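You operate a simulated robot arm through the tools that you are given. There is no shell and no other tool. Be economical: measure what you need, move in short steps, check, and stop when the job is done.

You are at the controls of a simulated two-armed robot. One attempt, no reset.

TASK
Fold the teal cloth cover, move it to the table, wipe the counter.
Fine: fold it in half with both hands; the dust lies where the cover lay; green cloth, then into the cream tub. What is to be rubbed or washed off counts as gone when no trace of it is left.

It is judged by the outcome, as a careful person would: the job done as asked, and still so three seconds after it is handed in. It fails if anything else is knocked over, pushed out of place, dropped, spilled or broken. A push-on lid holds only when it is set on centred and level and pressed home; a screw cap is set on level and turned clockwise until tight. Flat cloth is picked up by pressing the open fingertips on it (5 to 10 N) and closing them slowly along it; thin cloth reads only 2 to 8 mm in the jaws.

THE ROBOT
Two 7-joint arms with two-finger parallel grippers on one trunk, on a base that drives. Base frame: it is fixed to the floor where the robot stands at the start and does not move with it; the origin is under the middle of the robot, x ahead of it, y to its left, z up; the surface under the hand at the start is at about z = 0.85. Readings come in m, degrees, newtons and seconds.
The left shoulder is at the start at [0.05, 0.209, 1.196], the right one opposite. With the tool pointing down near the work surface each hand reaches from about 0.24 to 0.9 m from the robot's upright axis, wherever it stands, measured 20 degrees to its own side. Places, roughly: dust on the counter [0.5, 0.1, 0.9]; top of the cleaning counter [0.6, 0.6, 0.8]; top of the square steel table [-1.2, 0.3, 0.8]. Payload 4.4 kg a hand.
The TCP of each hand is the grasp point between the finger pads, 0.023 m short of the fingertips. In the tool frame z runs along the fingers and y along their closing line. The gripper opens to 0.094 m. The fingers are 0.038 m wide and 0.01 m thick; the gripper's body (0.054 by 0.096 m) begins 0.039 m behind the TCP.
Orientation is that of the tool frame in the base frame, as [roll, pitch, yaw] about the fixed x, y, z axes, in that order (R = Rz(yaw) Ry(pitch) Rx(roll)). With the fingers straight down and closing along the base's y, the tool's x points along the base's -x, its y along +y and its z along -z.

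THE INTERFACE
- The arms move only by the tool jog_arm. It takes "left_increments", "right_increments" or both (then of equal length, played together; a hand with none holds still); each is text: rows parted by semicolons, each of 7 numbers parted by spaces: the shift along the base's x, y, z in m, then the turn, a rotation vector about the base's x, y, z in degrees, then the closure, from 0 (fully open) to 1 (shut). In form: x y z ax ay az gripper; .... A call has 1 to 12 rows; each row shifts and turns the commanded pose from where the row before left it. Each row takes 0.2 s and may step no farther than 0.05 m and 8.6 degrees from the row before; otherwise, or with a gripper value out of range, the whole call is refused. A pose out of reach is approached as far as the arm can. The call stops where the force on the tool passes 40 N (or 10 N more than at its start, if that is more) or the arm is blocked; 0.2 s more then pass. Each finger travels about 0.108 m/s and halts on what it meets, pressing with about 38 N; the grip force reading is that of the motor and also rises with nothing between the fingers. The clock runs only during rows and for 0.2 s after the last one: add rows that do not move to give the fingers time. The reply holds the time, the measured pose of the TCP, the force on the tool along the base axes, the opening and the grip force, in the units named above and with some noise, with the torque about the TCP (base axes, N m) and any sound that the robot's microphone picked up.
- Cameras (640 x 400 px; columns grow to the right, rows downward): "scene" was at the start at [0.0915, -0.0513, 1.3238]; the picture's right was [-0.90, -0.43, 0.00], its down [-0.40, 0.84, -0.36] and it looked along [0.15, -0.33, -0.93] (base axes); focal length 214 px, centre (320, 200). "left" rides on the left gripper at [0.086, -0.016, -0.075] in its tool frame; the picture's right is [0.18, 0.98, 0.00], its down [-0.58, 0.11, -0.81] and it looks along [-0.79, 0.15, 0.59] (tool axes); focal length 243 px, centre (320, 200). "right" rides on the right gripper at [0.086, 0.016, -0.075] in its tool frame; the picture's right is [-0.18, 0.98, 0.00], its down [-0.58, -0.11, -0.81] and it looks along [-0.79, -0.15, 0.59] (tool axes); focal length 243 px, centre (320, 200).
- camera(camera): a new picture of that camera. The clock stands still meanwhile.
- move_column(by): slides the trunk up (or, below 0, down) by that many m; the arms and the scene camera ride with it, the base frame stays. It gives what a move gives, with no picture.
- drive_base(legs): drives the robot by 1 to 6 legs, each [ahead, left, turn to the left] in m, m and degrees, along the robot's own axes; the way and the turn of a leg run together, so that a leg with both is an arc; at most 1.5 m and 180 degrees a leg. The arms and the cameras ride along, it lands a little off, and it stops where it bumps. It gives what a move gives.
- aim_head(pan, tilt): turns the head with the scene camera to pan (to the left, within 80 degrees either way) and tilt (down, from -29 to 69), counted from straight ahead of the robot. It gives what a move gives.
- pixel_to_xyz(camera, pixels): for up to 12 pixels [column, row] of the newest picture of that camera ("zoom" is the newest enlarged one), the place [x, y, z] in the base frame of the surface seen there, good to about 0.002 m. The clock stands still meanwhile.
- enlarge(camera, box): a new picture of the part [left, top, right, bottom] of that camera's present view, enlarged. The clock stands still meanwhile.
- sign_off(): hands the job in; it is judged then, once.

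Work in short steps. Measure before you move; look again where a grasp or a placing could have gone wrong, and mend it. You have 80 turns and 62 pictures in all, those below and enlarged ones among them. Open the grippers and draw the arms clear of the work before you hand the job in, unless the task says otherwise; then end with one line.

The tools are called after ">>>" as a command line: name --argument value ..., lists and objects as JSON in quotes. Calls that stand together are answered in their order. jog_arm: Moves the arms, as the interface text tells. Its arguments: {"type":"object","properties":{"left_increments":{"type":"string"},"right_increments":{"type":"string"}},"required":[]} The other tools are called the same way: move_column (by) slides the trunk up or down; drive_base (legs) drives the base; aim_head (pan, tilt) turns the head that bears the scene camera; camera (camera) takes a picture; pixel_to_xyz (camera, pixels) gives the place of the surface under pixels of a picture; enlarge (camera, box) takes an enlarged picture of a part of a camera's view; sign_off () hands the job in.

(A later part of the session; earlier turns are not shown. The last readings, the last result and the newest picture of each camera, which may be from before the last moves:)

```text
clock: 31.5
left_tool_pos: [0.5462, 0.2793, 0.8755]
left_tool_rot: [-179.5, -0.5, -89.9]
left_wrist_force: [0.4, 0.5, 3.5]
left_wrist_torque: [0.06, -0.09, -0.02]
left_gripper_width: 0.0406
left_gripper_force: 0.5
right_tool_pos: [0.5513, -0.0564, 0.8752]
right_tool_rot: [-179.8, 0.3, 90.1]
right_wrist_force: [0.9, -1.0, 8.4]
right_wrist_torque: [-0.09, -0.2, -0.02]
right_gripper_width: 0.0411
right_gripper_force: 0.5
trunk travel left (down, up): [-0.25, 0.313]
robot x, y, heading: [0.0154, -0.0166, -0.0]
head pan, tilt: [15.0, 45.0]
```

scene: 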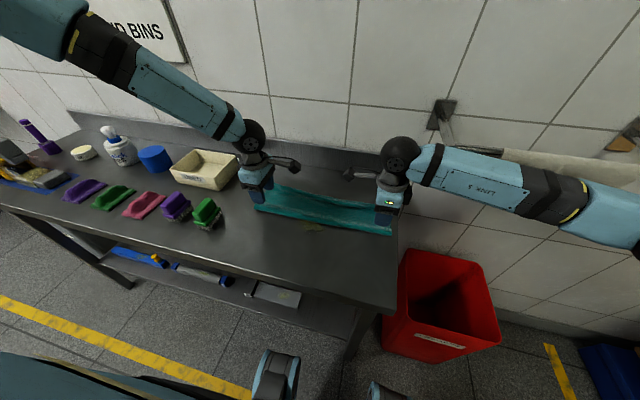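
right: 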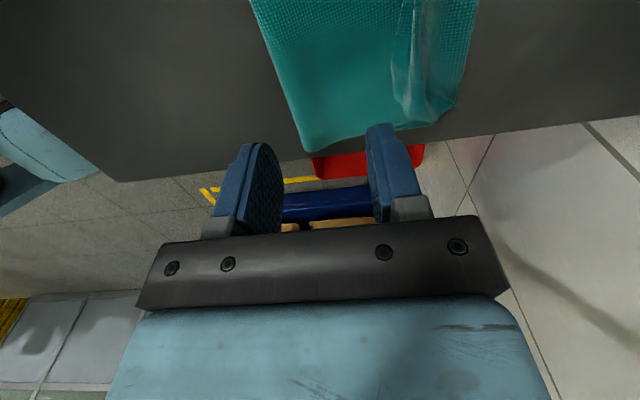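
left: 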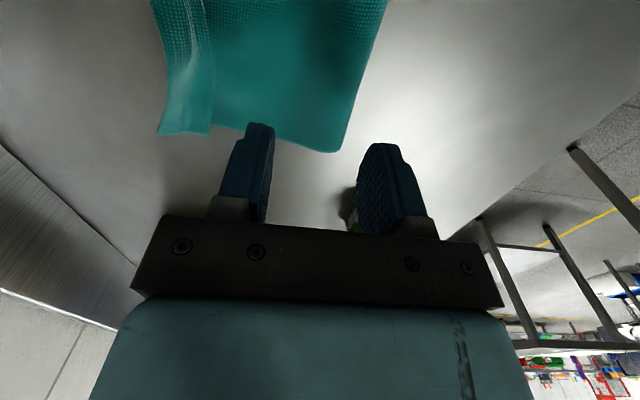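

Right 8 N, left 3.5 N (lowered another 0.4 mm). I close slowly, then lift 6 cm and look.

>>> jog_arm --left_increments "0 0 -0.0004 0 0 0 0.57;0 0 0 0 0 0 0.61;0 0 0 0 0 0 0.65;0 0 0 0 0 0 0.69;0 0 0 0 0 0 0.73;0 0 0 0 0 0 0.77;0 0 0 0 0 0 0.81;0 0 0 0 0 0 0.85;0 0 0 0 0 0 0.9;0 0 0 0 0 0 0.95;0 0 0 0 0 0 1;0 0 0 0 0 0 1" --right_increments "0 0 0 0 0 0 0.57;0 0 0 0 0 0 0.61;0 0 0 0 0 0 0.65;0 0 0 0 0 0 0.69;0 0 0 0 0 0 0.73;0 0 0 0 0 0 0.77;0 0 0 0 0 0 0.81;0 0 0 0 0 0 0.85;0 0 0 0 0 0 0.9;0 0 0 0 0 0 0.95;0 0 0 0 0 0 1;0 0 0 0 0 0 1"

>>> jog_arm --left_increments "0 0 0.01 0 0 0 1;0 0 0.02 0 0 0 1;0 0 0.03 0 0 0 1;0 0 0 0 0 0 1" --right_increments "0 0 0.01 0 0 0 1;0 0 0.02 0 0 0 1;0 0 0.03 0 0 0 1;0 0 0 0 0 0 1"

>>> enlarge --camera "scene" --box '[220, 110, 440, 260]'

>>> camera --camera "right"

```text
clock: 34.1
left_tool_pos: [0.5457, 0.2792, 0.8748]
left_tool_rot: [-179.5, -0.4, -89.9]
left_wrist_force: [0.3, -1.6, 9.4]
left_wrist_torque: [0.06, -0.02, 0.05]
left_gripper_width: 0.0068
left_gripper_force: 38.0
right_tool_pos: [0.5507, -0.0559, 0.8752]
right_tool_rot: [-179.7, 0.3, 90.1]
right_wrist_force: [-1.0, 1.2, 9.7]
right_wrist_torque: [0.02, -0.09, 0.0]
right_gripper_width: 0.0032
right_gripper_force: 38.0
trunk travel left (down, up): [-0.25, 0.313]
robot x, y, heading: [0.019, -0.0172, -0.0]
head pan, tilt: [15.0, 45.0]
```

```text
clock: 35.1
left_tool_pos: [0.5471, 0.2793, 0.9333]
left_tool_rot: [-179.7, -0.5, -89.8]
left_wrist_force: [0.9, -1.1, -0.4]
left_wrist_torque: [0.01, -0.01, 0.0]
left_gripper_width: 0.0035
left_gripper_force: 37.9
right_tool_pos: [0.5532, -0.0577, 0.932]
right_tool_rot: [-179.7, 0.3, 90.0]
right_wrist_force: [0.1, -0.1, -0.5]
right_wrist_torque: [0.0, -0.02, -0.02]
right_gripper_width: 0.0031
right_gripper_force: 38.5
trunk travel left (down, up): [-0.25, 0.313]
robot x, y, heading: [0.0175, -0.0176, -0.0]
head pan, tilt: [15.0, 45.0]
```

```text
2.67 times, centred on (330, 185) of scene
```

zoom: 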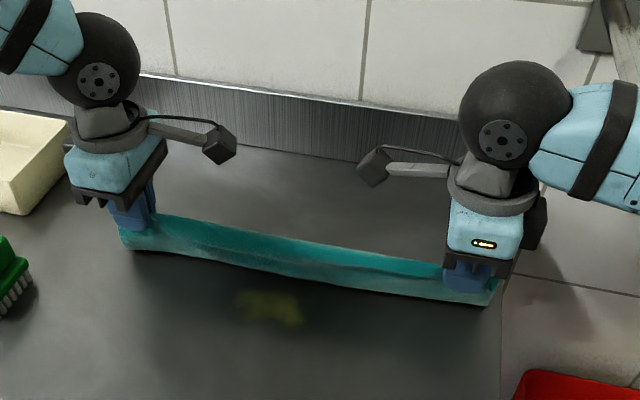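

```text
36 pictures are left
```

right: 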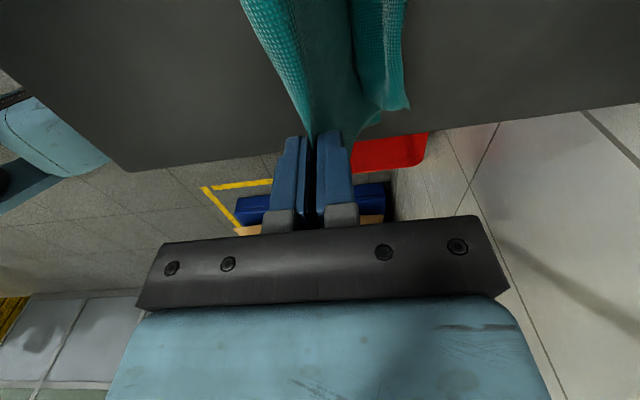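

Both layers held (3.1–3.5 mm) and the cover hangs from its crease. I retract toward the robot and raise it clear of the counter.

>>> jog_arm --left_increments "-0.01 0 0.03 0 0 0 1;-0.01 0 0.035 0 0 0 1;-0.02 0 0.035 0 0 0 1;-0.03 0 0.03 0 0 0 1;-0.04 0 0.01 0 0 0 1;-0.04 0 0 0 0 0 1;0 0 0 0 0 0 1" --right_increments "-0.01 0 0.03 0 0 0 1;-0.01 0 0.035 0 0 0 1;-0.02 0 0.035 0 0 0 1;-0.03 0 0.03 0 0 0 1;-0.04 0 0.01 0 0 0 1;-0.04 0 0 0 0 0 1;0 0 0 0 0 0 1"

>>> camera --camera "scene"

```text
clock: 36.7
left_tool_pos: [0.398, 0.2792, 1.0738]
left_tool_rot: [-179.8, -0.5, -89.8]
left_wrist_force: [-0.2, 1.9, 0.2]
left_wrist_torque: [-0.02, 0.02, 0.0]
left_gripper_width: 0.0033
left_gripper_force: 37.7
right_tool_pos: [0.4037, -0.0567, 1.073]
right_tool_rot: [-179.6, 0.2, 90.0]
right_wrist_force: [0.3, 0.1, -0.4]
right_wrist_torque: [-0.03, -0.01, -0.03]
right_gripper_width: 0.0031
right_gripper_force: 37.6
trunk travel left (down, up): [-0.25, 0.313]
robot x, y, heading: [0.0161, -0.0178, 0.2]
head pan, tilt: [15.0, 45.0]
```

```text
35 pictures are left
```

scene: 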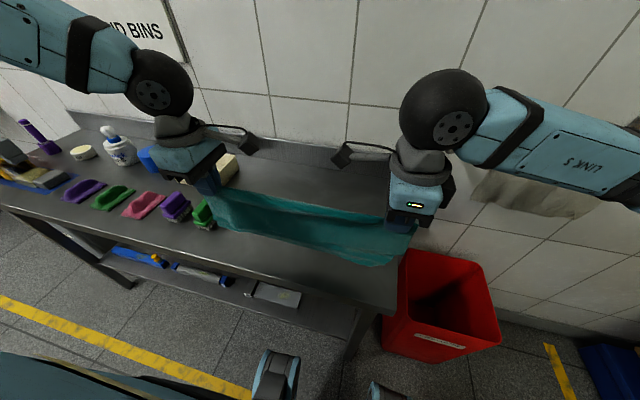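

Cover hangs folded and clear. Before driving I look to the rear-left for the table and obstacles.

>>> drive_base --legs '[[-0.2, 0, 0]]'

>>> aim_head --pan 80 --tilt 30

>>> camera --camera "scene"

>>> aim_head --pan -80 --tilt 30

>>> camera --camera "scene"

```text
clock: 38.3
left_tool_pos: [0.1982, 0.2779, 1.0748]
left_tool_rot: [-179.7, -0.6, -90.1]
left_wrist_force: [0.9, -0.3, -0.1]
left_wrist_torque: [0.01, -0.04, -0.01]
left_gripper_width: 0.0033
left_gripper_force: 37.7
right_tool_pos: [0.2028, -0.0571, 1.0748]
right_tool_rot: [-179.7, 0.3, 89.9]
right_wrist_force: [0.1, -0.4, 0.3]
right_wrist_torque: [-0.04, -0.03, 0.02]
right_gripper_width: 0.0028
right_gripper_force: 37.8
trunk travel left (down, up): [-0.25, 0.313]
robot x, y, heading: [-0.1829, -0.0193, -0.2]
head pan, tilt: [15.0, 45.0]
```

```text
clock: 39.7
left_tool_pos: [0.1994, 0.279, 1.0744]
left_tool_rot: [-179.7, -0.4, -89.9]
left_wrist_force: [-0.6, 0.2, 0.1]
left_wrist_torque: [0.0, 0.03, 0.0]
left_gripper_width: 0.0032
left_gripper_force: 37.5
right_tool_pos: [0.2044, -0.0571, 1.0735]
right_tool_rot: [-179.6, 0.2, 89.9]
right_wrist_force: [-0.3, 0.0, 0.3]
right_wrist_torque: [0.02, -0.05, 0.01]
right_gripper_width: 0.0025
right_gripper_force: 38.2
trunk travel left (down, up): [-0.25, 0.313]
robot x, y, heading: [-0.1829, -0.0153, -0.1]
head pan, tilt: [80.0, 30.0]
```

```text
34 pictures are left
```

scene: 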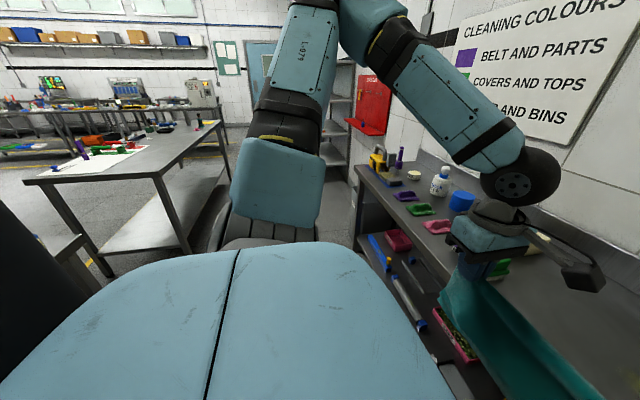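

```text
clock: 42.2
left_tool_pos: [0.1982, 0.2785, 1.0749]
left_tool_rot: [-179.7, -0.6, -90.0]
left_wrist_force: [-0.1, -0.8, 0.1]
left_wrist_torque: [-0.02, 0.0, 0.0]
left_gripper_width: 0.0036
left_gripper_force: 38.1
right_tool_pos: [0.2049, -0.0572, 1.074]
right_tool_rot: [-179.5, 0.4, 89.9]
right_wrist_force: [-0.1, -0.4, 0.0]
right_wrist_torque: [-0.03, -0.03, -0.04]
right_gripper_width: 0.0026
right_gripper_force: 37.9
trunk travel left (down, up): [-0.25, 0.313]
robot x, y, heading: [-0.18, -0.0158, 0.1]
head pan, tilt: [-80.0, 30.0]
```

```text
33 pictures are left
```

scene: 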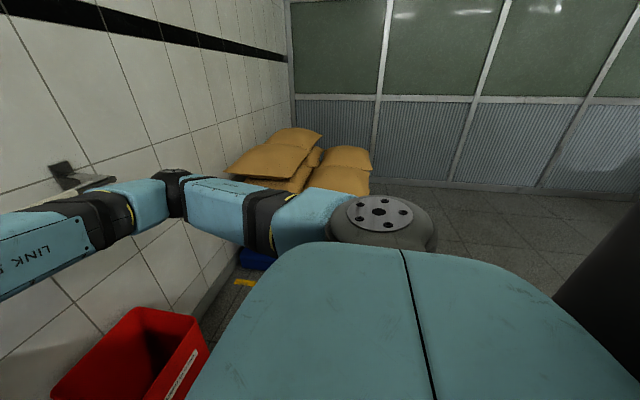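

The right side is free floor. I turn right 90° in place and look toward the rear table.

>>> pixel_to_xyz --camera "scene" --pixels '[[300, 205], [500, 210], [380, 330]]'

>>> drive_base --legs '[[0, 0, -90]]'

>>> aim_head --pan -78 --tilt 35

>>> camera --camera "scene"

```text
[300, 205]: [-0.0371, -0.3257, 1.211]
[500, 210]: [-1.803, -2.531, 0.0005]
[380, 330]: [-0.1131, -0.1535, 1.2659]
```

```text
clock: 46.4
left_tool_pos: [0.111, -0.3999, 1.0747]
left_tool_rot: [-179.8, -0.5, 179.8]
left_wrist_force: [-0.3, 0.1, -0.4]
left_wrist_torque: [0.0, 0.02, 0.08]
left_gripper_width: 0.0031
left_gripper_force: 38.6
right_tool_pos: [-0.2265, -0.4031, 1.0726]
right_tool_rot: [-179.6, 0.3, -0.3]
right_wrist_force: [0.3, -0.6, -0.5]
right_wrist_torque: [-0.01, 0.0, 0.05]
right_gripper_width: 0.0029
right_gripper_force: 38.0
trunk travel left (down, up): [-0.25, 0.313]
robot x, y, heading: [-0.1862, -0.0172, -90.3]
head pan, tilt: [-80.0, 30.0]
```

```text
clock: 47.0
left_tool_pos: [0.1102, -0.3984, 1.075]
left_tool_rot: [-179.7, -0.5, 179.9]
left_wrist_force: [-0.5, 0.7, -0.6]
left_wrist_torque: [0.0, 0.0, 0.03]
left_gripper_width: 0.003
left_gripper_force: 37.6
right_tool_pos: [-0.2253, -0.4011, 1.0739]
right_tool_rot: [-179.5, 0.3, -0.3]
right_wrist_force: [1.7, 0.4, 0.2]
right_wrist_torque: [-0.01, -0.01, 0.07]
right_gripper_width: 0.0029
right_gripper_force: 38.1
trunk travel left (down, up): [-0.25, 0.313]
robot x, y, heading: [-0.1828, -0.0101, -90.7]
head pan, tilt: [-78.0, 35.0]
```

```text
32 pictures are left
```

scene: 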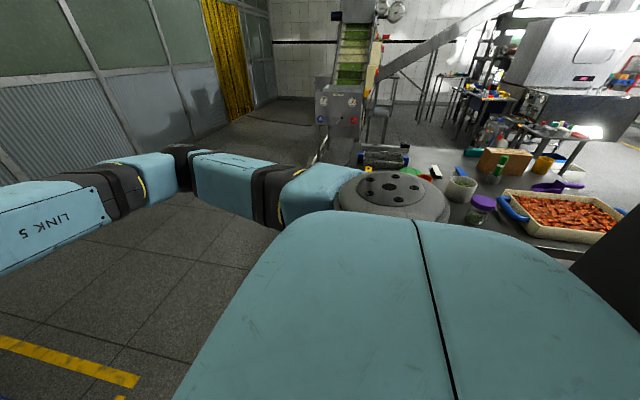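

A table with a tray of food, jars and a box stands right behind. I measure its edges and find a free area.

>>> pixel_to_xyz --camera "scene" --pixels '[[355, 158], [445, 160], [540, 245], [600, 240], [430, 155], [490, 205], [470, 230], [445, 180], [505, 160], [540, 190], [380, 160]]'

>>> enlarge --camera "scene" --box '[330, 120, 640, 275]'

```text
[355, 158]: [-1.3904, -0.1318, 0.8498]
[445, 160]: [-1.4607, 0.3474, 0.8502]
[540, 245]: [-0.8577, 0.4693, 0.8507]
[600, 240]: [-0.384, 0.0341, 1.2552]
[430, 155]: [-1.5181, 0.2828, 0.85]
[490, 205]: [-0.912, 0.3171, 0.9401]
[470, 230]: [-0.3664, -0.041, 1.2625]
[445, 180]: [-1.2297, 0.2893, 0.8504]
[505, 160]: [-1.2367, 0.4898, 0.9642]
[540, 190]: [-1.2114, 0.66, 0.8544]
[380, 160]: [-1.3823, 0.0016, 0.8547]
```

```text
2.06 times, centred on (485, 198) of scene
```

zoom: 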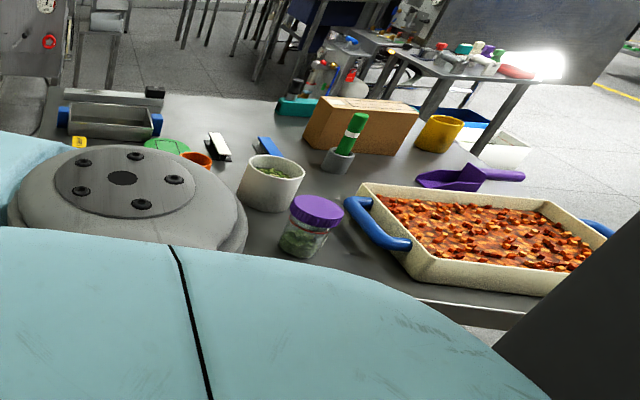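

The table near edge is about x=−0.85, with free spots to find. I turn the remaining 90° to face it and look straight ahead.

>>> drive_base --legs '[[0, 0, -89]]'

>>> aim_head --pan 0 --tilt 35

>>> camera --camera "scene"

```text
clock: 51.3
left_tool_pos: [-0.5629, -0.3124, 1.0741]
left_tool_rot: [-179.7, -0.5, 90.2]
left_wrist_force: [0.1, 1.1, -0.5]
left_wrist_torque: [0.01, 0.01, 0.04]
left_gripper_width: 0.0029
left_gripper_force: 38.5
right_tool_pos: [-0.5686, 0.0235, 1.0741]
right_tool_rot: [-179.6, 0.3, -89.9]
right_wrist_force: [0.6, -0.6, -0.2]
right_wrist_torque: [-0.05, 0.02, 0.05]
right_gripper_width: 0.0028
right_gripper_force: 38.0
trunk travel left (down, up): [-0.25, 0.313]
robot x, y, heading: [-0.1812, -0.0152, -179.9]
head pan, tilt: [-78.0, 35.0]
```

```text
clock: 52.8
left_tool_pos: [-0.5626, -0.3126, 1.0744]
left_tool_rot: [-179.7, -0.5, 90.2]
left_wrist_force: [-0.5, 2.0, 0.6]
left_wrist_torque: [0.02, 0.0, 0.09]
left_gripper_width: 0.0029
left_gripper_force: 37.8
right_tool_pos: [-0.567, 0.0236, 1.0741]
right_tool_rot: [-179.5, 0.3, -89.9]
right_wrist_force: [0.7, -0.7, -0.3]
right_wrist_torque: [-0.04, 0.0, 0.05]
right_gripper_width: 0.0031
right_gripper_force: 37.6
trunk travel left (down, up): [-0.25, 0.313]
robot x, y, heading: [-0.1828, -0.012, -179.8]
head pan, tilt: [0.0, 35.0]
```

```text
30 pictures are left
```

scene: 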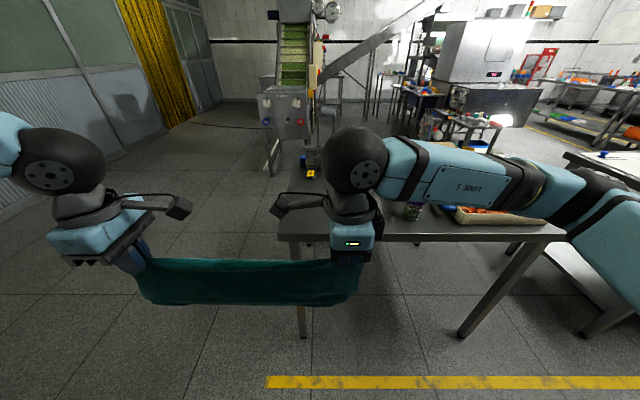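

The table's near-left corner at (282,238) looks empty back to the small items at (312,172). I measure that region.

>>> pixel_to_xyz --camera "scene" --pixels '[[282, 236], [562, 236], [292, 190], [312, 174], [305, 155], [410, 212], [300, 215], [395, 230], [460, 212], [298, 180]]'

>>> enlarge --camera "scene" --box '[260, 130, 480, 260]'

```text
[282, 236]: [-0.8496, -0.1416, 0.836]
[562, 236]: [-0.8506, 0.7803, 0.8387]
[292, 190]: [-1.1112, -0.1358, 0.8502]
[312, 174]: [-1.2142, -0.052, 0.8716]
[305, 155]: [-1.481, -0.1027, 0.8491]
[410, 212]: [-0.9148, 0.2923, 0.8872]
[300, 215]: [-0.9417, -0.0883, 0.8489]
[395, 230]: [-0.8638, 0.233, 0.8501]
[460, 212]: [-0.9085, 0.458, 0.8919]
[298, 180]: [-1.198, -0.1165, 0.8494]
```

```text
2.91 times, centred on (370, 195) of scene
```

zoom: 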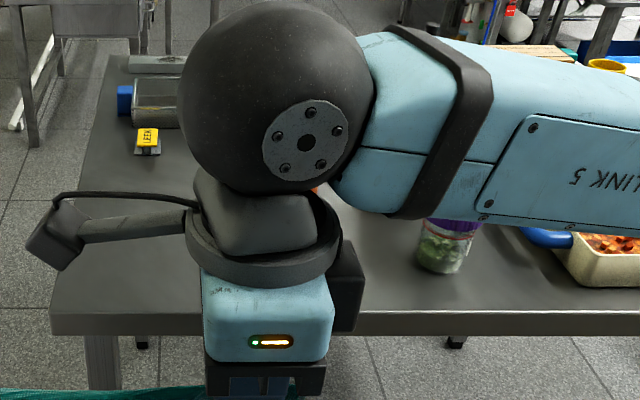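

Free table: x −0.85 to −1.19, y −0.14 to about 0.26 (jar at y≈0.3). The right wrist camera looks toward that side, so I use it to see the items hidden behind the arm.

>>> camera --camera "right"

```text
28 pictures are left
```

right: 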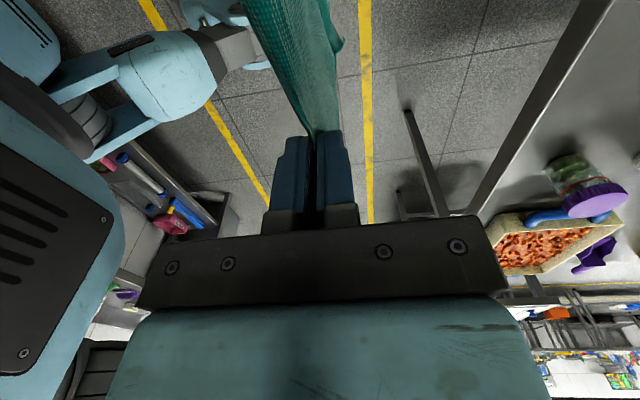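

I measure the jar's nearest side and base in this view.

>>> pixel_to_xyz --camera "right" --pixels '[[549, 165], [556, 185], [566, 160], [568, 205], [530, 160], [610, 205], [500, 215]]'

>>> drive_base --legs '[[0, -0.06, 0]]'

>>> move_column --by 0.1

>>> aim_head --pan -25 --tilt 40

>>> camera --camera "scene"

```text
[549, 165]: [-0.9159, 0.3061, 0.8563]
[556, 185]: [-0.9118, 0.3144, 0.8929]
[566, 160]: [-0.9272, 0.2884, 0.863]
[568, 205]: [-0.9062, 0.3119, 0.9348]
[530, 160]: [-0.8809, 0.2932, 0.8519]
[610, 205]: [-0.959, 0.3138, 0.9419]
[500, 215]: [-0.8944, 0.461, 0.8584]
```

```text
clock: 54.0
left_tool_pos: [-0.5625, -0.2538, 1.0743]
left_tool_rot: [-179.7, -0.5, 90.3]
left_wrist_force: [-0.8, 0.4, -0.5]
left_wrist_torque: [-0.02, 0.03, 0.04]
left_gripper_width: 0.0031
left_gripper_force: 38.8
right_tool_pos: [-0.5681, 0.082, 1.074]
right_tool_rot: [-179.7, 0.2, -89.7]
right_wrist_force: [-0.3, -0.7, 0.1]
right_wrist_torque: [-0.02, 0.01, 0.03]
right_gripper_width: 0.0028
right_gripper_force: 38.2
trunk travel left (down, up): [-0.25, 0.313]
robot x, y, heading: [-0.1839, 0.0441, -179.6]
head pan, tilt: [0.0, 35.0]
```

```text
clock: 55.3
left_tool_pos: [-0.5625, -0.253, 1.1748]
left_tool_rot: [-179.7, -0.5, 90.3]
left_wrist_force: [-0.2, 0.7, -0.4]
left_wrist_torque: [-0.01, 0.03, 0.06]
left_gripper_width: 0.003
left_gripper_force: 37.8
right_tool_pos: [-0.5695, 0.0831, 1.1733]
right_tool_rot: [-179.6, 0.3, -89.8]
right_wrist_force: [-0.2, -0.9, -0.8]
right_wrist_torque: [0.0, 0.0, 0.1]
right_gripper_width: 0.0026
right_gripper_force: 37.9
trunk travel left (down, up): [-0.35, 0.213]
robot x, y, heading: [-0.1804, 0.0423, -179.9]
head pan, tilt: [0.0, 35.0]
```

```text
clock: 56.2
left_tool_pos: [-0.5627, -0.2528, 1.1748]
left_tool_rot: [-179.7, -0.5, 90.3]
left_wrist_force: [0.5, 0.7, 0.2]
left_wrist_torque: [-0.02, 0.01, 0.03]
left_gripper_width: 0.0032
left_gripper_force: 37.3
right_tool_pos: [-0.5678, 0.082, 1.175]
right_tool_rot: [-179.6, 0.3, -89.8]
right_wrist_force: [-0.2, -2.0, -0.3]
right_wrist_torque: [0.0, -0.01, 0.05]
right_gripper_width: 0.0032
right_gripper_force: 38.1
trunk travel left (down, up): [-0.35, 0.213]
robot x, y, heading: [-0.1833, 0.045, -179.7]
head pan, tilt: [-25.0, 40.0]
```

```text
27 pictures are left
```

scene: 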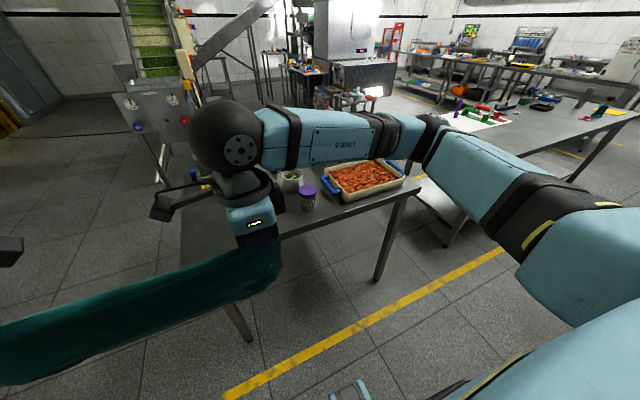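

Now the white cup (292,182) and jar (307,198) are visible; I measure their left sides and the surface in front.

>>> pixel_to_xyz --camera "scene" --pixels '[[283, 182], [284, 190], [292, 190], [300, 205], [302, 195], [290, 215], [287, 233]]'

```text
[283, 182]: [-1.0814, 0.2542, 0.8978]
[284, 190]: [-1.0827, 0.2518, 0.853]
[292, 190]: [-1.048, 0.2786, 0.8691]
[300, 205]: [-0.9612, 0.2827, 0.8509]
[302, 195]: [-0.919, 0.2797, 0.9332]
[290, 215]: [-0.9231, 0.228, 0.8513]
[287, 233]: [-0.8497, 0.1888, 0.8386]
```

Jar's left side is at y≈0.277 and the cup's at 0.247 (x≤−1.05), so the strip fits at y −0.14…0.25 along the near edge. I drive right 0.14 m and ahead 0.265 m.

>>> drive_base --legs '[[0, -0.14, 0], [0.265, 0, 0]]'

>>> aim_head --pan 5 --tilt 50

>>> camera --camera "scene"

```text
clock: 59.6
left_tool_pos: [-0.828, -0.1113, 1.1744]
left_tool_rot: [-179.7, -0.5, 90.1]
left_wrist_force: [0.3, 0.8, -0.7]
left_wrist_torque: [0.02, 0.0, 0.07]
left_gripper_width: 0.0029
left_gripper_force: 37.6
right_tool_pos: [-0.8322, 0.2255, 1.1732]
right_tool_rot: [-179.5, 0.3, -89.9]
right_wrist_force: [0.4, -1.3, 0.6]
right_wrist_torque: [-0.02, -0.01, 0.03]
right_gripper_width: 0.0031
right_gripper_force: 37.5
trunk travel left (down, up): [-0.35, 0.213]
robot x, y, heading: [-0.4428, 0.1813, -180.1]
head pan, tilt: [-25.0, 40.0]
```

```text
clock: 60.5
left_tool_pos: [-0.8284, -0.1122, 1.1749]
left_tool_rot: [-179.6, -0.4, 90.1]
left_wrist_force: [-0.2, 1.2, 0.5]
left_wrist_torque: [0.02, 0.01, 0.01]
left_gripper_width: 0.0029
left_gripper_force: 38.0
right_tool_pos: [-0.8327, 0.2228, 1.1743]
right_tool_rot: [-179.7, 0.3, -89.8]
right_wrist_force: [0.9, -0.8, 0.2]
right_wrist_torque: [-0.01, -0.03, 0.05]
right_gripper_width: 0.0029
right_gripper_force: 37.9
trunk travel left (down, up): [-0.35, 0.213]
robot x, y, heading: [-0.4462, 0.1873, -180.0]
head pan, tilt: [5.0, 50.0]
```

```text
26 pictures are left
```

scene: 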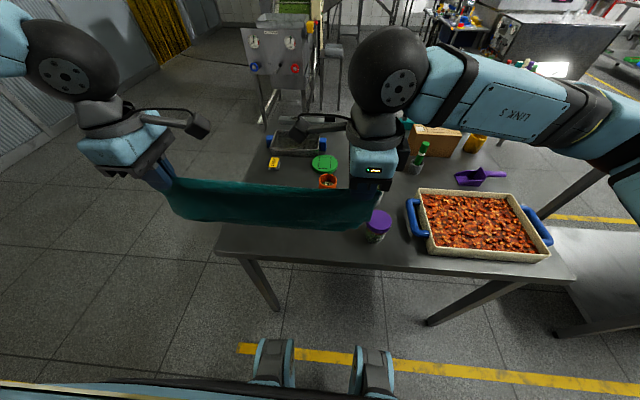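

Hands are at y −0.112 and 0.224, aligned with the free strip. I extend 0.155 m over the table and descend so the leaf bottoms nearly touch.

>>> jog_arm --left_increments "-0.04 0 0 0 0 0 1;-0.04 0 -0.02 0 0 0 1;-0.04 0.001 -0.03 0 0 0 1;-0.035 0.001 -0.03 0 0 0 1;0 0 -0.035 0 0 0 1;0 0 -0.03 0 0 0 1;0 0 -0.02 0 0 0 1;0 0 0 0 0 0 1;0 0 0 0 0 0 1" --right_increments "-0.04 0 0 0 0 0 1;-0.04 -0.002 -0.02 0 0 0 1;-0.04 -0.002 -0.03 0 0 0 1;-0.031 -0.002 -0.03 0 0 0 1;0 0 -0.035 0 0 0 1;0 0 -0.03 0 0 0 1;0 0 -0.02 0 0 0 1;0 0 0 0 0 0 1;0 0 0 0 0 0 1"

>>> camera --camera "scene"

```text
clock: 62.5
left_tool_pos: [-0.9826, -0.1102, 1.008]
left_tool_rot: [-179.6, -0.6, 90.1]
left_wrist_force: [-0.1, -0.1, 0.2]
left_wrist_torque: [-0.04, 0.0, 0.07]
left_gripper_width: 0.0032
left_gripper_force: 38.1
right_tool_pos: [-0.9848, 0.2187, 1.0092]
right_tool_rot: [-179.5, 0.3, -89.9]
right_wrist_force: [-0.4, -0.2, -0.3]
right_wrist_torque: [0.0, 0.0, 0.04]
right_gripper_width: 0.0029
right_gripper_force: 37.9
trunk travel left (down, up): [-0.35, 0.213]
robot x, y, heading: [-0.4475, 0.1812, -179.8]
head pan, tilt: [5.0, 50.0]
```

```text
25 pictures are left
```

scene: 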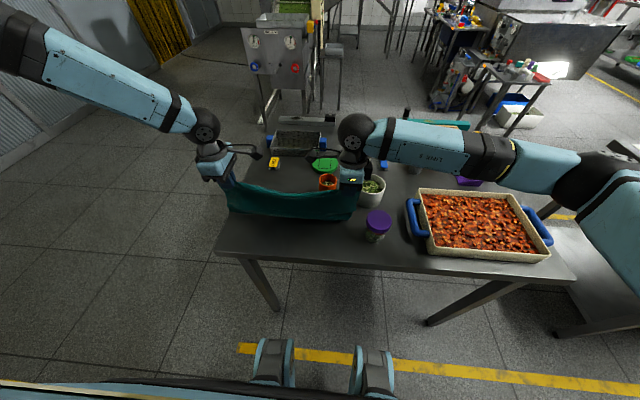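

The cover hangs just above the table between edge and cup. I lay it by drawing toward the robot 0.10 m while lowering to the surface.

>>> jog_arm --left_increments "0 0 -0.015 0 0 0 1;0.01 0 -0.02 0 0 0 1;0.015 0 -0.022 0 0 0 1;0.02 0 -0.024 0 0 0 1;0.025 0 -0.022 0 0 0 1;0.02 0 -0.017 0 0 0 1;0.01 0 -0.009 0 0 0 1;0 0 0 0 0 0 1" --right_increments "0 0 -0.015 0 0 0 1;0.01 0 -0.02 0 0 0 1;0.015 0 -0.022 0 0 0 1;0.02 0 -0.024 0 0 0 1;0.025 0 -0.022 0 0 0 1;0.02 0 -0.017 0 0 0 1;0.01 0 -0.009 0 0 0 1;0 0 0 0 0 0 1"

>>> enlarge --camera "scene" --box '[180, 100, 450, 270]'

```text
clock: 64.3
left_tool_pos: [-0.8812, -0.1179, 0.8939]
left_tool_rot: [-179.7, -0.7, 90.0]
left_wrist_force: [0.0, 0.2, -0.1]
left_wrist_torque: [0.02, 0.0, 0.03]
left_gripper_width: 0.0032
left_gripper_force: 38.2
left hand out of reach, approached as far as the arm can: row 6, 7
right_tool_pos: [-0.8848, 0.217, 0.8793]
right_tool_rot: [-179.6, 0.2, -89.9]
right_wrist_force: [-0.4, -0.9, 0.0]
right_wrist_torque: [-0.02, 0.0, 0.08]
right_gripper_width: 0.003
right_gripper_force: 38.0
trunk travel left (down, up): [-0.35, 0.213]
robot x, y, heading: [-0.4492, 0.1833, -180.2]
head pan, tilt: [5.0, 50.0]
```

```text
2.35 times, centred on (315, 185) of scene
```

zoom: 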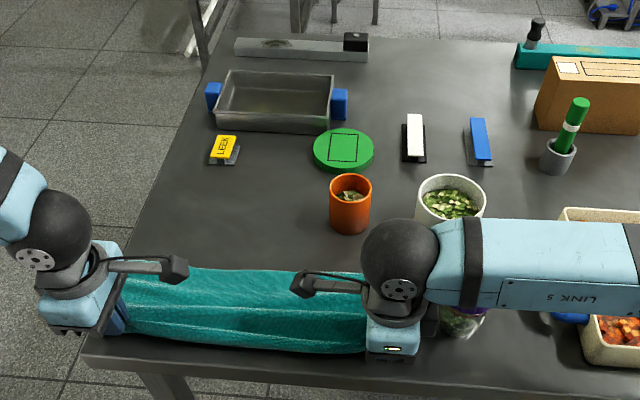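

It lies folded along the near edge; left hand is 14 mm high and slid 8 mm outward. I nudge the left inward, then open both slowly.

>>> jog_arm --left_increments "0 0.006 0 0 0 0 1;0 0.006 -0.002 0 0 0 1;0 0 0 0 0 0 1;0 0 0 0 0 0 0.9;0 0 0 0 0 0 0.8;0 0 0 0 0 0 0.7;0 0 0 0 0 0 0.6;0 0 0 0 0 0 0.6" --right_increments "0 0 -0.002 0 0 0 1;0 0 0 0 0 0 1;0 0 0 0 0 0 1;0 0 0 0 0 0 0.9;0 0 0 0 0 0 0.8;0 0 0 0 0 0 0.7;0 0 0 0 0 0 0.6;0 0 0 0 0 0 0.6"

>>> camera --camera "right"

```text
clock: 66.1
left_tool_pos: [-0.8803, -0.1103, 0.8989]
left_tool_rot: [-179.8, -0.6, 90.1]
left_wrist_force: [0.7, -0.6, -0.5]
left_wrist_torque: [0.02, 0.03, -0.02]
left_gripper_width: 0.0376
left_gripper_force: 0.2
left hand out of reach, approached as far as the arm can: row 1, 2
right_tool_pos: [-0.8855, 0.2182, 0.8772]
right_tool_rot: [-179.5, 0.3, -89.9]
right_wrist_force: [-0.8, -0.4, -0.1]
right_wrist_torque: [0.01, 0.02, -0.03]
right_gripper_width: 0.0375
right_gripper_force: 0.0
trunk travel left (down, up): [-0.35, 0.213]
robot x, y, heading: [-0.4465, 0.1873, -180.0]
head pan, tilt: [5.0, 50.0]
```

```text
23 pictures are left
```

right: 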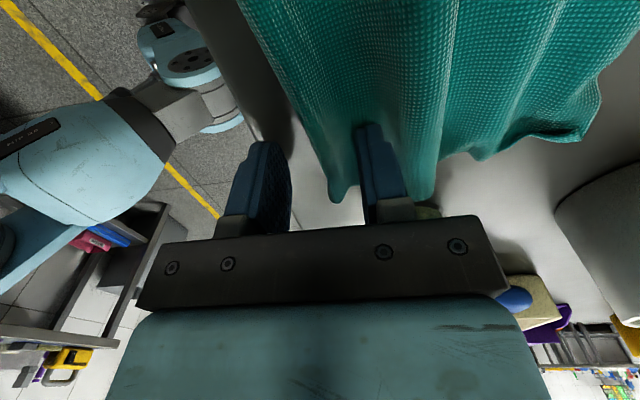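

Both hands are free of the cloth. I rise straight up 0.13 m and retract, then look.

>>> jog_arm --left_increments "0 0 0.03 0 0 0 0.5;0 0 0.04 0 0 0 0.5;0.01 0 0.04 0 0 0 0.5;0.03 0 0.03 0 0 0 0.5;0.03 0 0.02 0 0 0 0.5;0 0 0 0 0 0 0.5" --right_increments "0 0 0.03 0 0 0 0.6;0 0 0.04 0 0 0 0.6;0.01 0 0.04 0 0 0 0.5;0.03 0 0.03 0 0 0 0.5;0.03 0 0.03 0 0 0 0.5;0 0 0 0 0 0 0.5"

>>> enlarge --camera "scene" --box '[180, 100, 450, 270]'

```text
clock: 67.5
left_tool_pos: [-0.81, -0.1099, 1.0587]
left_tool_rot: [-179.8, -0.5, 90.1]
left_wrist_force: [-0.1, 0.3, 0.0]
left_wrist_torque: [0.02, -0.06, -0.01]
left_gripper_width: 0.047
left_gripper_force: 0.0
right_tool_pos: [-0.8152, 0.2197, 1.0464]
right_tool_rot: [-179.6, 0.3, -90.0]
right_wrist_force: [0.0, -0.2, 0.1]
right_wrist_torque: [0.0, -0.01, 0.0]
right_gripper_width: 0.0469
right_gripper_force: 0.0
trunk travel left (down, up): [-0.35, 0.213]
robot x, y, heading: [-0.4514, 0.1858, -180.0]
head pan, tilt: [5.0, 50.0]
```

```text
2.35 times, centred on (315, 185) of scene
```

zoom: 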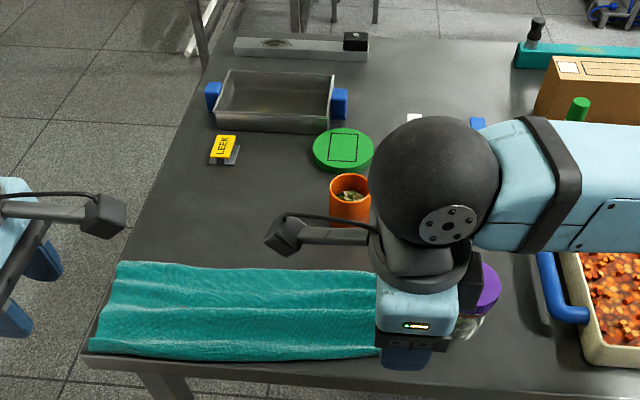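

The folded cover lies entirely on the table, and nothing else moved. I back off, turn left 180° to the counter and look.

>>> drive_base --legs '[[-0.3, 0, 0], [0, 0, 90], [0, 0, 90]]'

>>> jog_arm --left_increments "0 0 0.01 0 0 -8.5 0.5;0 0 0.01 0 0 -8.5 0.5;0 0 0.01 0 0 -8.5 0.5;0 0 0.01 0 0 -8.5 0.5;0 0 0.01 0 0 -8.5 0.4;0 0 0.01 0 0 -8.5 0.3;0 0 0 0 0 -8.5 0.2;0 0 0 0 0 -8.5 0.1;0 0 0 0 0 -8.5 0;0 0 0 0 0 -8.5 0;0 0 0 0 0 -5 0;0 0 0 0 0 0 0" --right_increments "0 -0.01 0.01 0 0 8.5 0.5;0 -0.01 0.01 0 0 8.5 0.5;0 -0.02 0.01 0 0 8.5 0.5;0 -0.02 0.01 0 0 8.5 0.5;0 -0.02 0.01 0 0 8.5 0.5;0 -0.02 0.01 0 0 8.5 0.5;0 -0.02 0 0 0 8.5 0.5;0 -0.02 0 0 0 8.5 0.5;0 -0.02 0 0 0 8.5 0.5;0 -0.02 0 0 0 8.5 0.5;0 0 0 0 0 5 0.5;0 0 0 0 0 0 0.5"

>>> aim_head --pan 0 --tilt 45

>>> camera --camera "scene"

```text
clock: 77.2
left_tool_pos: [0.2162, 0.4776, 1.0591]
left_tool_rot: [-179.7, -0.5, -89.9]
left_wrist_force: [0.6, -0.8, 0.6]
left_wrist_torque: [-0.01, 0.03, -0.03]
left_gripper_width: 0.0471
left_gripper_force: 0.0
right_tool_pos: [0.2205, 0.1501, 1.0478]
right_tool_rot: [-179.6, 0.3, 90.0]
right_wrist_force: [0.7, 0.0, -0.4]
right_wrist_torque: [0.0, -0.01, -0.02]
right_gripper_width: 0.0469
right_gripper_force: 0.1
trunk travel left (down, up): [-0.35, 0.213]
robot x, y, heading: [-0.146, 0.1821, -0.1]
head pan, tilt: [5.0, 50.0]
```

```text
clock: 79.8
left_tool_pos: [0.2158, 0.4778, 1.1196]
left_tool_rot: [-179.7, -0.6, -179.8]
left_wrist_force: [-0.3, -0.5, -0.6]
left_wrist_torque: [0.02, 0.02, 0.02]
left_gripper_width: 0.0938
left_gripper_force: 0.0
right_tool_pos: [0.2215, -0.0312, 1.1075]
right_tool_rot: [-179.7, 0.5, -179.8]
right_wrist_force: [-0.8, 0.9, -0.7]
right_wrist_torque: [0.01, -0.02, 0.02]
right_gripper_width: 0.047
right_gripper_force: 0.1
trunk travel left (down, up): [-0.35, 0.213]
robot x, y, heading: [-0.1444, 0.1852, 0.3]
head pan, tilt: [5.0, 50.0]
```

```text
clock: 80.5
left_tool_pos: [0.2148, 0.4776, 1.1198]
left_tool_rot: [-179.7, -0.5, -179.8]
left_wrist_force: [0.1, -0.2, -0.1]
left_wrist_torque: [-0.01, 0.0, 0.03]
left_gripper_width: 0.0942
left_gripper_force: 0.0
right_tool_pos: [0.2213, -0.0321, 1.1063]
right_tool_rot: [-179.6, 0.3, -179.8]
right_wrist_force: [-0.1, -0.7, 0.0]
right_wrist_torque: [0.02, 0.0, 0.0]
right_gripper_width: 0.0472
right_gripper_force: 0.1
trunk travel left (down, up): [-0.35, 0.213]
robot x, y, heading: [-0.1454, 0.1821, 0.1]
head pan, tilt: [0.0, 45.0]
```

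```text
21 pictures are left
```

scene: 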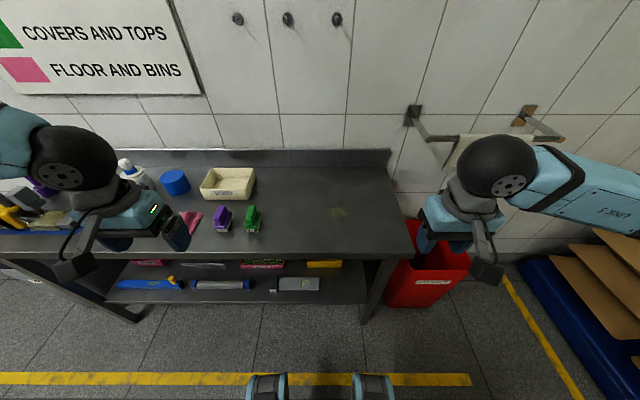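

I zoom on the counter to locate the dust patch precisely and check the towel rail.

>>> enlarge --camera "scene" --box '[250, 150, 450, 275]'

>>> pixel_to_xyz --camera "zoom" --pixels '[[232, 186], [340, 186], [270, 165], [280, 220], [232, 205], [60, 90], [160, 170]]'

```text
3.20 times, centred on (350, 212) of scene
```

zoom: 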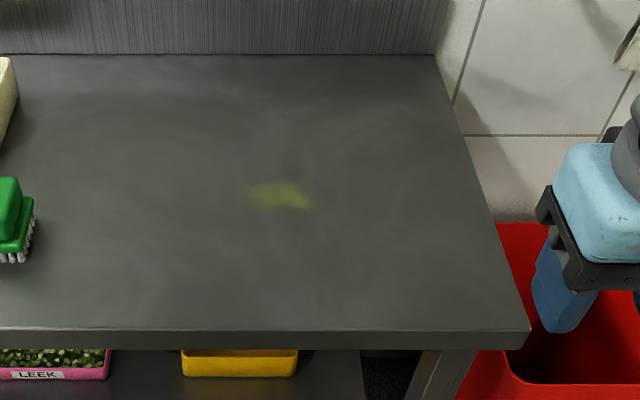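

```text
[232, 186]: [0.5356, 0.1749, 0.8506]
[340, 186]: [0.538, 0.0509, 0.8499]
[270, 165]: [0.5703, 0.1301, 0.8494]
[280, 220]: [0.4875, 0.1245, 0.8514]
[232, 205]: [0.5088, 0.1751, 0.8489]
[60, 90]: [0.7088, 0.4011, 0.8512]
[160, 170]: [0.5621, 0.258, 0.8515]
```

Dust patch is centred near (0.525,0.122), about 8×5 cm. I drive ahead 0.14 m and bring the left hand above the green cloth at (0.449,0.743).

>>> drive_base --legs '[[0.14, 0, 0]]'

>>> jog_arm --left_increments "0.0135 0.038 -0.012 0 0 0 0.3;0.0135 0.038 -0.015 0 0 0 0.3;0.0135 0.038 -0.017 0 0 0 0.3;0.0135 0.038 -0.02 0 0 0 0.3;0.0135 0.038 -0.02 0 0 0 0.3;0.0135 0.038 -0.02 0 0 0 0.3;0.012 0.037 -0.02 0 0 0 0.3;0 0 0 0 0 0 0.3"

>>> camera --camera "left"

```text
clock: 81.8
left_tool_pos: [0.3554, 0.4776, 1.1179]
left_tool_rot: [-179.7, -0.6, -179.8]
left_wrist_force: [0.0, 0.4, -0.2]
left_wrist_torque: [-0.01, 0.01, 0.03]
left_gripper_width: 0.0942
left_gripper_force: 0.1
right_tool_pos: [0.3594, -0.0313, 1.1069]
right_tool_rot: [-179.6, 0.4, -179.9]
right_wrist_force: [0.8, -0.4, 0.2]
right_wrist_torque: [0.02, 0.03, -0.01]
right_gripper_width: 0.047
right_gripper_force: 0.0
trunk travel left (down, up): [-0.35, 0.213]
robot x, y, heading: [-0.0025, 0.1846, -0.1]
head pan, tilt: [0.0, 45.0]
```

```text
clock: 83.6
left_tool_pos: [0.448, 0.7433, 0.9952]
left_tool_rot: [-179.7, -0.5, -180.0]
left_wrist_force: [0.7, -0.7, 0.9]
left_wrist_torque: [0.03, 0.0, 0.04]
left_gripper_width: 0.0657
left_gripper_force: 0.1
right_tool_pos: [0.3595, -0.0309, 1.107]
right_tool_rot: [-179.6, 0.3, -179.9]
right_wrist_force: [-0.6, -0.5, -1.1]
right_wrist_torque: [-0.02, 0.03, 0.0]
right_gripper_width: 0.0469
right_gripper_force: 0.1
trunk travel left (down, up): [-0.35, 0.213]
robot x, y, heading: [-0.005, 0.1852, 0.1]
head pan, tilt: [0.0, 45.0]
```

```text
19 pictures are left
```

left: 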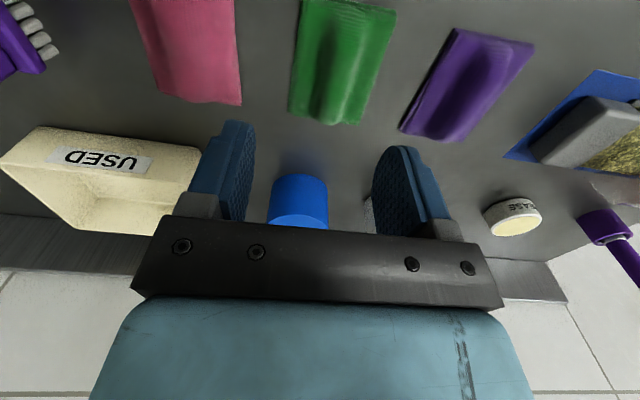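

The green cloth is at (300–395, 0–125) with its ridge along x near (340,60). I measure its outline and ridge.

>>> pixel_to_xyz --camera "left" --pixels '[[291, 115], [358, 122], [330, 118], [345, 50], [350, 15], [298, 40], [385, 40], [240, 100], [405, 130], [430, 100], [345, 80], [392, 12]]'

```text
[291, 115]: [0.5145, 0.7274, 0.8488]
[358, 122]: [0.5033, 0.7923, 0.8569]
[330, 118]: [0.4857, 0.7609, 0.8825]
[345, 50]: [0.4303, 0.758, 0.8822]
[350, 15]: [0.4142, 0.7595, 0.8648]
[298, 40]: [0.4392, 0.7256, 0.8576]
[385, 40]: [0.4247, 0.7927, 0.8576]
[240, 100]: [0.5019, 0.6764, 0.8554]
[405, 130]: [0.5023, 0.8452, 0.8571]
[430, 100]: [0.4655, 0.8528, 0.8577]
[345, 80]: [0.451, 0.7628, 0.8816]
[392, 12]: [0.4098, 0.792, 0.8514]
```

Ridge runs at y≈0.760, x 0.42–0.49, top z 0.882. I lower over it to TCP (0.455,0.760,0.881) with 50 mm jaws, and close gently.

>>> jog_arm --left_increments "0.007 0.017 -0.02 0 0 0 0.45;0 0 -0.03 0 0 0 0.45;0 0 -0.03 0 0 0 0.45;0 0 -0.02 0 0 0 0.45;0 0 -0.014 0 0 0 0.45;0 0 0 0 0 0 0.55;0 0 0 0 0 0 0.65;0 0 0 0 0 0 0.75;0 0 0 0 0 0 0.85;0 0 0 0 0 0 0.95;0 0 0 0 0 0 1;0 0 0 0 0 0 1"

>>> jog_arm --left_increments "0 0 0.02 0 0 0 1;0 0 0.04 0 0 0 1;0 0 0.04 0 0 0 1;0 0 0 0 0 0 1"

>>> camera --camera "left"

```text
clock: 86.2
left_tool_pos: [0.4559, 0.7587, 0.8834]
left_tool_rot: [-179.7, -0.4, -179.8]
left_wrist_force: [1.6, -1.6, 4.2]
left_wrist_torque: [-0.06, -0.11, 0.02]
left_gripper_width: 0.024
left_gripper_force: 38.3
right_tool_pos: [0.36, -0.0314, 1.1055]
right_tool_rot: [-179.6, 0.3, -179.9]
right_wrist_force: [0.3, 0.2, -0.5]
right_wrist_torque: [-0.02, 0.02, 0.0]
right_gripper_width: 0.0468
right_gripper_force: 0.0
trunk travel left (down, up): [-0.35, 0.213]
robot x, y, heading: [-0.0032, 0.183, 0.2]
head pan, tilt: [0.0, 45.0]
```

```text
clock: 87.2
left_tool_pos: [0.455, 0.7597, 0.9805]
left_tool_rot: [-179.7, -0.5, -179.8]
left_wrist_force: [-0.1, -0.2, 0.0]
left_wrist_torque: [-0.01, -0.02, 0.0]
left_gripper_width: 0.0243
left_gripper_force: 38.3
right_tool_pos: [0.3611, -0.0304, 1.1059]
right_tool_rot: [-179.6, 0.3, -179.9]
right_wrist_force: [0.7, 0.3, 0.1]
right_wrist_torque: [0.0, 0.01, 0.01]
right_gripper_width: 0.047
right_gripper_force: 0.0
trunk travel left (down, up): [-0.35, 0.213]
robot x, y, heading: [-0.0056, 0.1813, 0.1]
head pan, tilt: [0.0, 45.0]
```

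```text
18 pictures are left
```

left: 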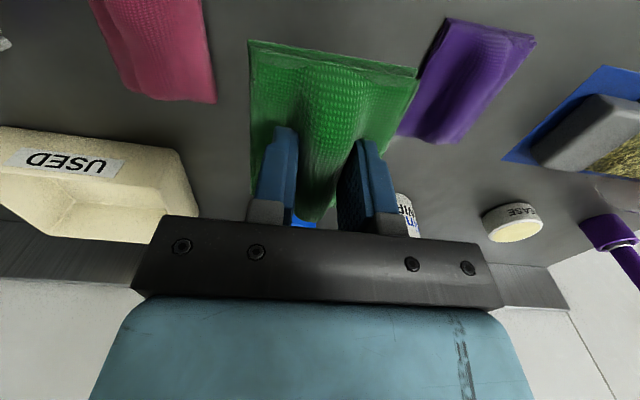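

Green cloth is held firmly (24 mm ridge; its underside is ~33 mm below the TCP). I move the right arm aside and swing the left hand over to the dust at height.

>>> jog_arm --left_increments "0 -0.02 0.03 0 0 0 1;0.006 -0.048 0 0 0 0 1;0.006 -0.048 0 0 0 0 1;0.006 -0.048 0 0 0 0 1;0.006 -0.048 0 0 0 0 1;0.006 -0.048 0 0 0 0 1;0.006 -0.048 0 0 0 0 1;0.006 -0.048 0 0 0 0 1;0.006 -0.048 0 0 0 0 1;0.006 -0.048 0 0 0 0 1;0.006 -0.048 0 0 0 0 1;0.006 -0.048 0 0 0 0 1" --right_increments "-0.01 -0.015 0 0 0 0 0.5;-0.01 -0.015 0 0 0 0 0.5;-0.01 -0.015 0 0 0 0 0.5;-0.01 -0.015 0 0 0 0 0.5;-0.01 -0.015 0 0 0 0 0.5;-0.01 -0.015 0 0 0 0 0.5;0 -0.015 0 0 0 0 0.5;0 -0.015 0 0 0 0 0.5;0 0 0 0 0 0 0.5;0 0 0 0 0 0 0.5;0 0 0 0 0 0 0.5;0 0 0 0 0 0 0.5"

>>> enlarge --camera "scene" --box '[180, 130, 500, 330]'

```text
clock: 89.8
left_tool_pos: [0.483, 0.34, 1.0711]
left_tool_rot: [-179.6, -0.4, -179.8]
left_wrist_force: [0.6, 0.4, 0.1]
left_wrist_torque: [0.01, 0.0, 0.02]
left_gripper_width: 0.0242
left_gripper_force: 37.9
left hand out of reach, approached as far as the arm can: row 9, 10, 11, 12
right_tool_pos: [0.3357, -0.1509, 1.1064]
right_tool_rot: [-179.7, 0.2, -179.8]
right_wrist_force: [-0.4, 0.4, -0.5]
right_wrist_torque: [0.0, -0.02, -0.02]
right_gripper_width: 0.0471
right_gripper_force: 0.1
right hand out of reach, approached as far as the arm can: row 3, 4, 5, 6
trunk travel left (down, up): [-0.35, 0.213]
robot x, y, heading: [-0.011, 0.1819, 0.1]
head pan, tilt: [0.0, 45.0]
```

```text
2.00 times, centred on (340, 230) of scene
```

zoom: 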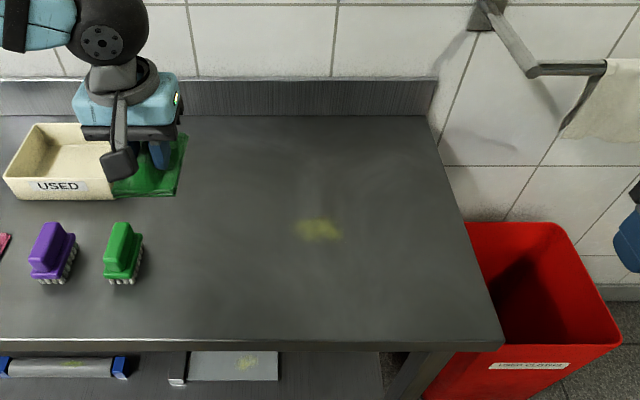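

The left arm cannot reach further inward, so I drive the base right 0.28 m (right hand stays at x≈0.33, clear of the rail at x≈0.62).

>>> drive_base --legs '[[0, -0.28, 0]]'

>>> camera --camera "scene"

```text
clock: 92.8
left_tool_pos: [0.4832, 0.0602, 1.0699]
left_tool_rot: [-179.6, -0.5, -179.9]
left_wrist_force: [0.2, 0.2, -0.8]
left_wrist_torque: [0.01, 0.04, 0.0]
left_gripper_width: 0.0243
left_gripper_force: 38.1
right_tool_pos: [0.3363, -0.4301, 1.1056]
right_tool_rot: [-179.6, 0.3, -179.9]
right_wrist_force: [-0.5, -0.4, -0.2]
right_wrist_torque: [-0.01, 0.01, -0.02]
right_gripper_width: 0.0465
right_gripper_force: 0.1
trunk travel left (down, up): [-0.35, 0.213]
robot x, y, heading: [-0.0053, -0.0979, -0.1]
head pan, tilt: [0.0, 45.0]
```

```text
16 pictures are left
```

scene: 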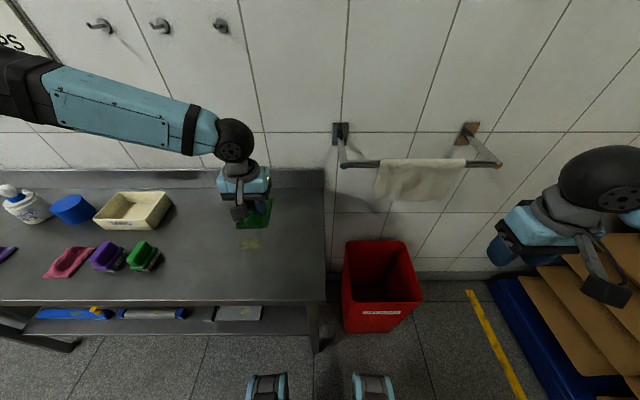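

Everything is intact, and the dust is at (250,243). I lower the trunk 70 mm for reach and bring the cloth above the left side of the patch.

>>> move_column --by -0.07

>>> jog_arm --left_increments "0.0084 0.03 -0.019 0 0 0 1;0.0084 0.03 -0.019 0 0 0 1;0.0084 0.03 -0.019 0 0 0 1;0.0084 0.03 -0.019 0 0 0 1;0.0084 0.03 -0.019 0 0 0 1;0 0 0 0 0 0 1"

```text
clock: 93.9
left_tool_pos: [0.4835, 0.0596, 1.0002]
left_tool_rot: [-179.6, -0.5, 180.0]
left_wrist_force: [0.3, 0.3, 0.1]
left_wrist_torque: [0.02, 0.01, 0.04]
left_gripper_width: 0.0242
left_gripper_force: 38.2
right_tool_pos: [0.3349, -0.4302, 1.0366]
right_tool_rot: [-179.6, 0.3, 179.9]
right_wrist_force: [0.7, 0.3, 1.2]
right_wrist_torque: [0.01, 0.01, -0.01]
right_gripper_width: 0.047
right_gripper_force: 0.1
trunk travel left (down, up): [-0.28, 0.283]
robot x, y, heading: [-0.0105, -0.0922, 0.0]
head pan, tilt: [0.0, 45.0]
```

```text
clock: 95.3
left_tool_pos: [0.5259, 0.2108, 0.9057]
left_tool_rot: [-179.6, -0.5, -180.0]
left_wrist_force: [-0.2, -1.0, -0.3]
left_wrist_torque: [0.02, -0.03, 0.02]
left_gripper_width: 0.024
left_gripper_force: 38.3
right_tool_pos: [0.3363, -0.4311, 1.0352]
right_tool_rot: [-179.7, 0.3, 180.0]
right_wrist_force: [-0.3, -0.1, 0.9]
right_wrist_torque: [-0.02, -0.01, 0.02]
right_gripper_width: 0.0471
right_gripper_force: 0.1
trunk travel left (down, up): [-0.28, 0.283]
robot x, y, heading: [-0.0038, -0.0938, -0.0]
head pan, tilt: [0.0, 45.0]
```

Left responds properly here. I lower toward contact (expected near TCP z≈0.884) in small steps.

>>> jog_arm --left_increments "0 0 -0.01 0 0 0 1;0 0 -0.007 0 0 0 1;0 0 -0.004 0 0 0 1;0 0 0 0 0 0 1"

```text
clock: 96.3
left_tool_pos: [0.5248, 0.2108, 0.885]
left_tool_rot: [-179.6, -0.5, -180.0]
left_wrist_force: [0.5, 0.2, -1.2]
left_wrist_torque: [-0.01, -0.04, -0.03]
left_gripper_width: 0.0238
left_gripper_force: 38.0
right_tool_pos: [0.3364, -0.4304, 1.0366]
right_tool_rot: [-179.5, 0.1, -180.0]
right_wrist_force: [-0.5, -0.2, 0.0]
right_wrist_torque: [-0.01, 0.01, 0.01]
right_gripper_width: 0.0468
right_gripper_force: 0.0
trunk travel left (down, up): [-0.28, 0.283]
robot x, y, heading: [-0.0056, -0.0925, -0.1]
head pan, tilt: [0.0, 45.0]
```

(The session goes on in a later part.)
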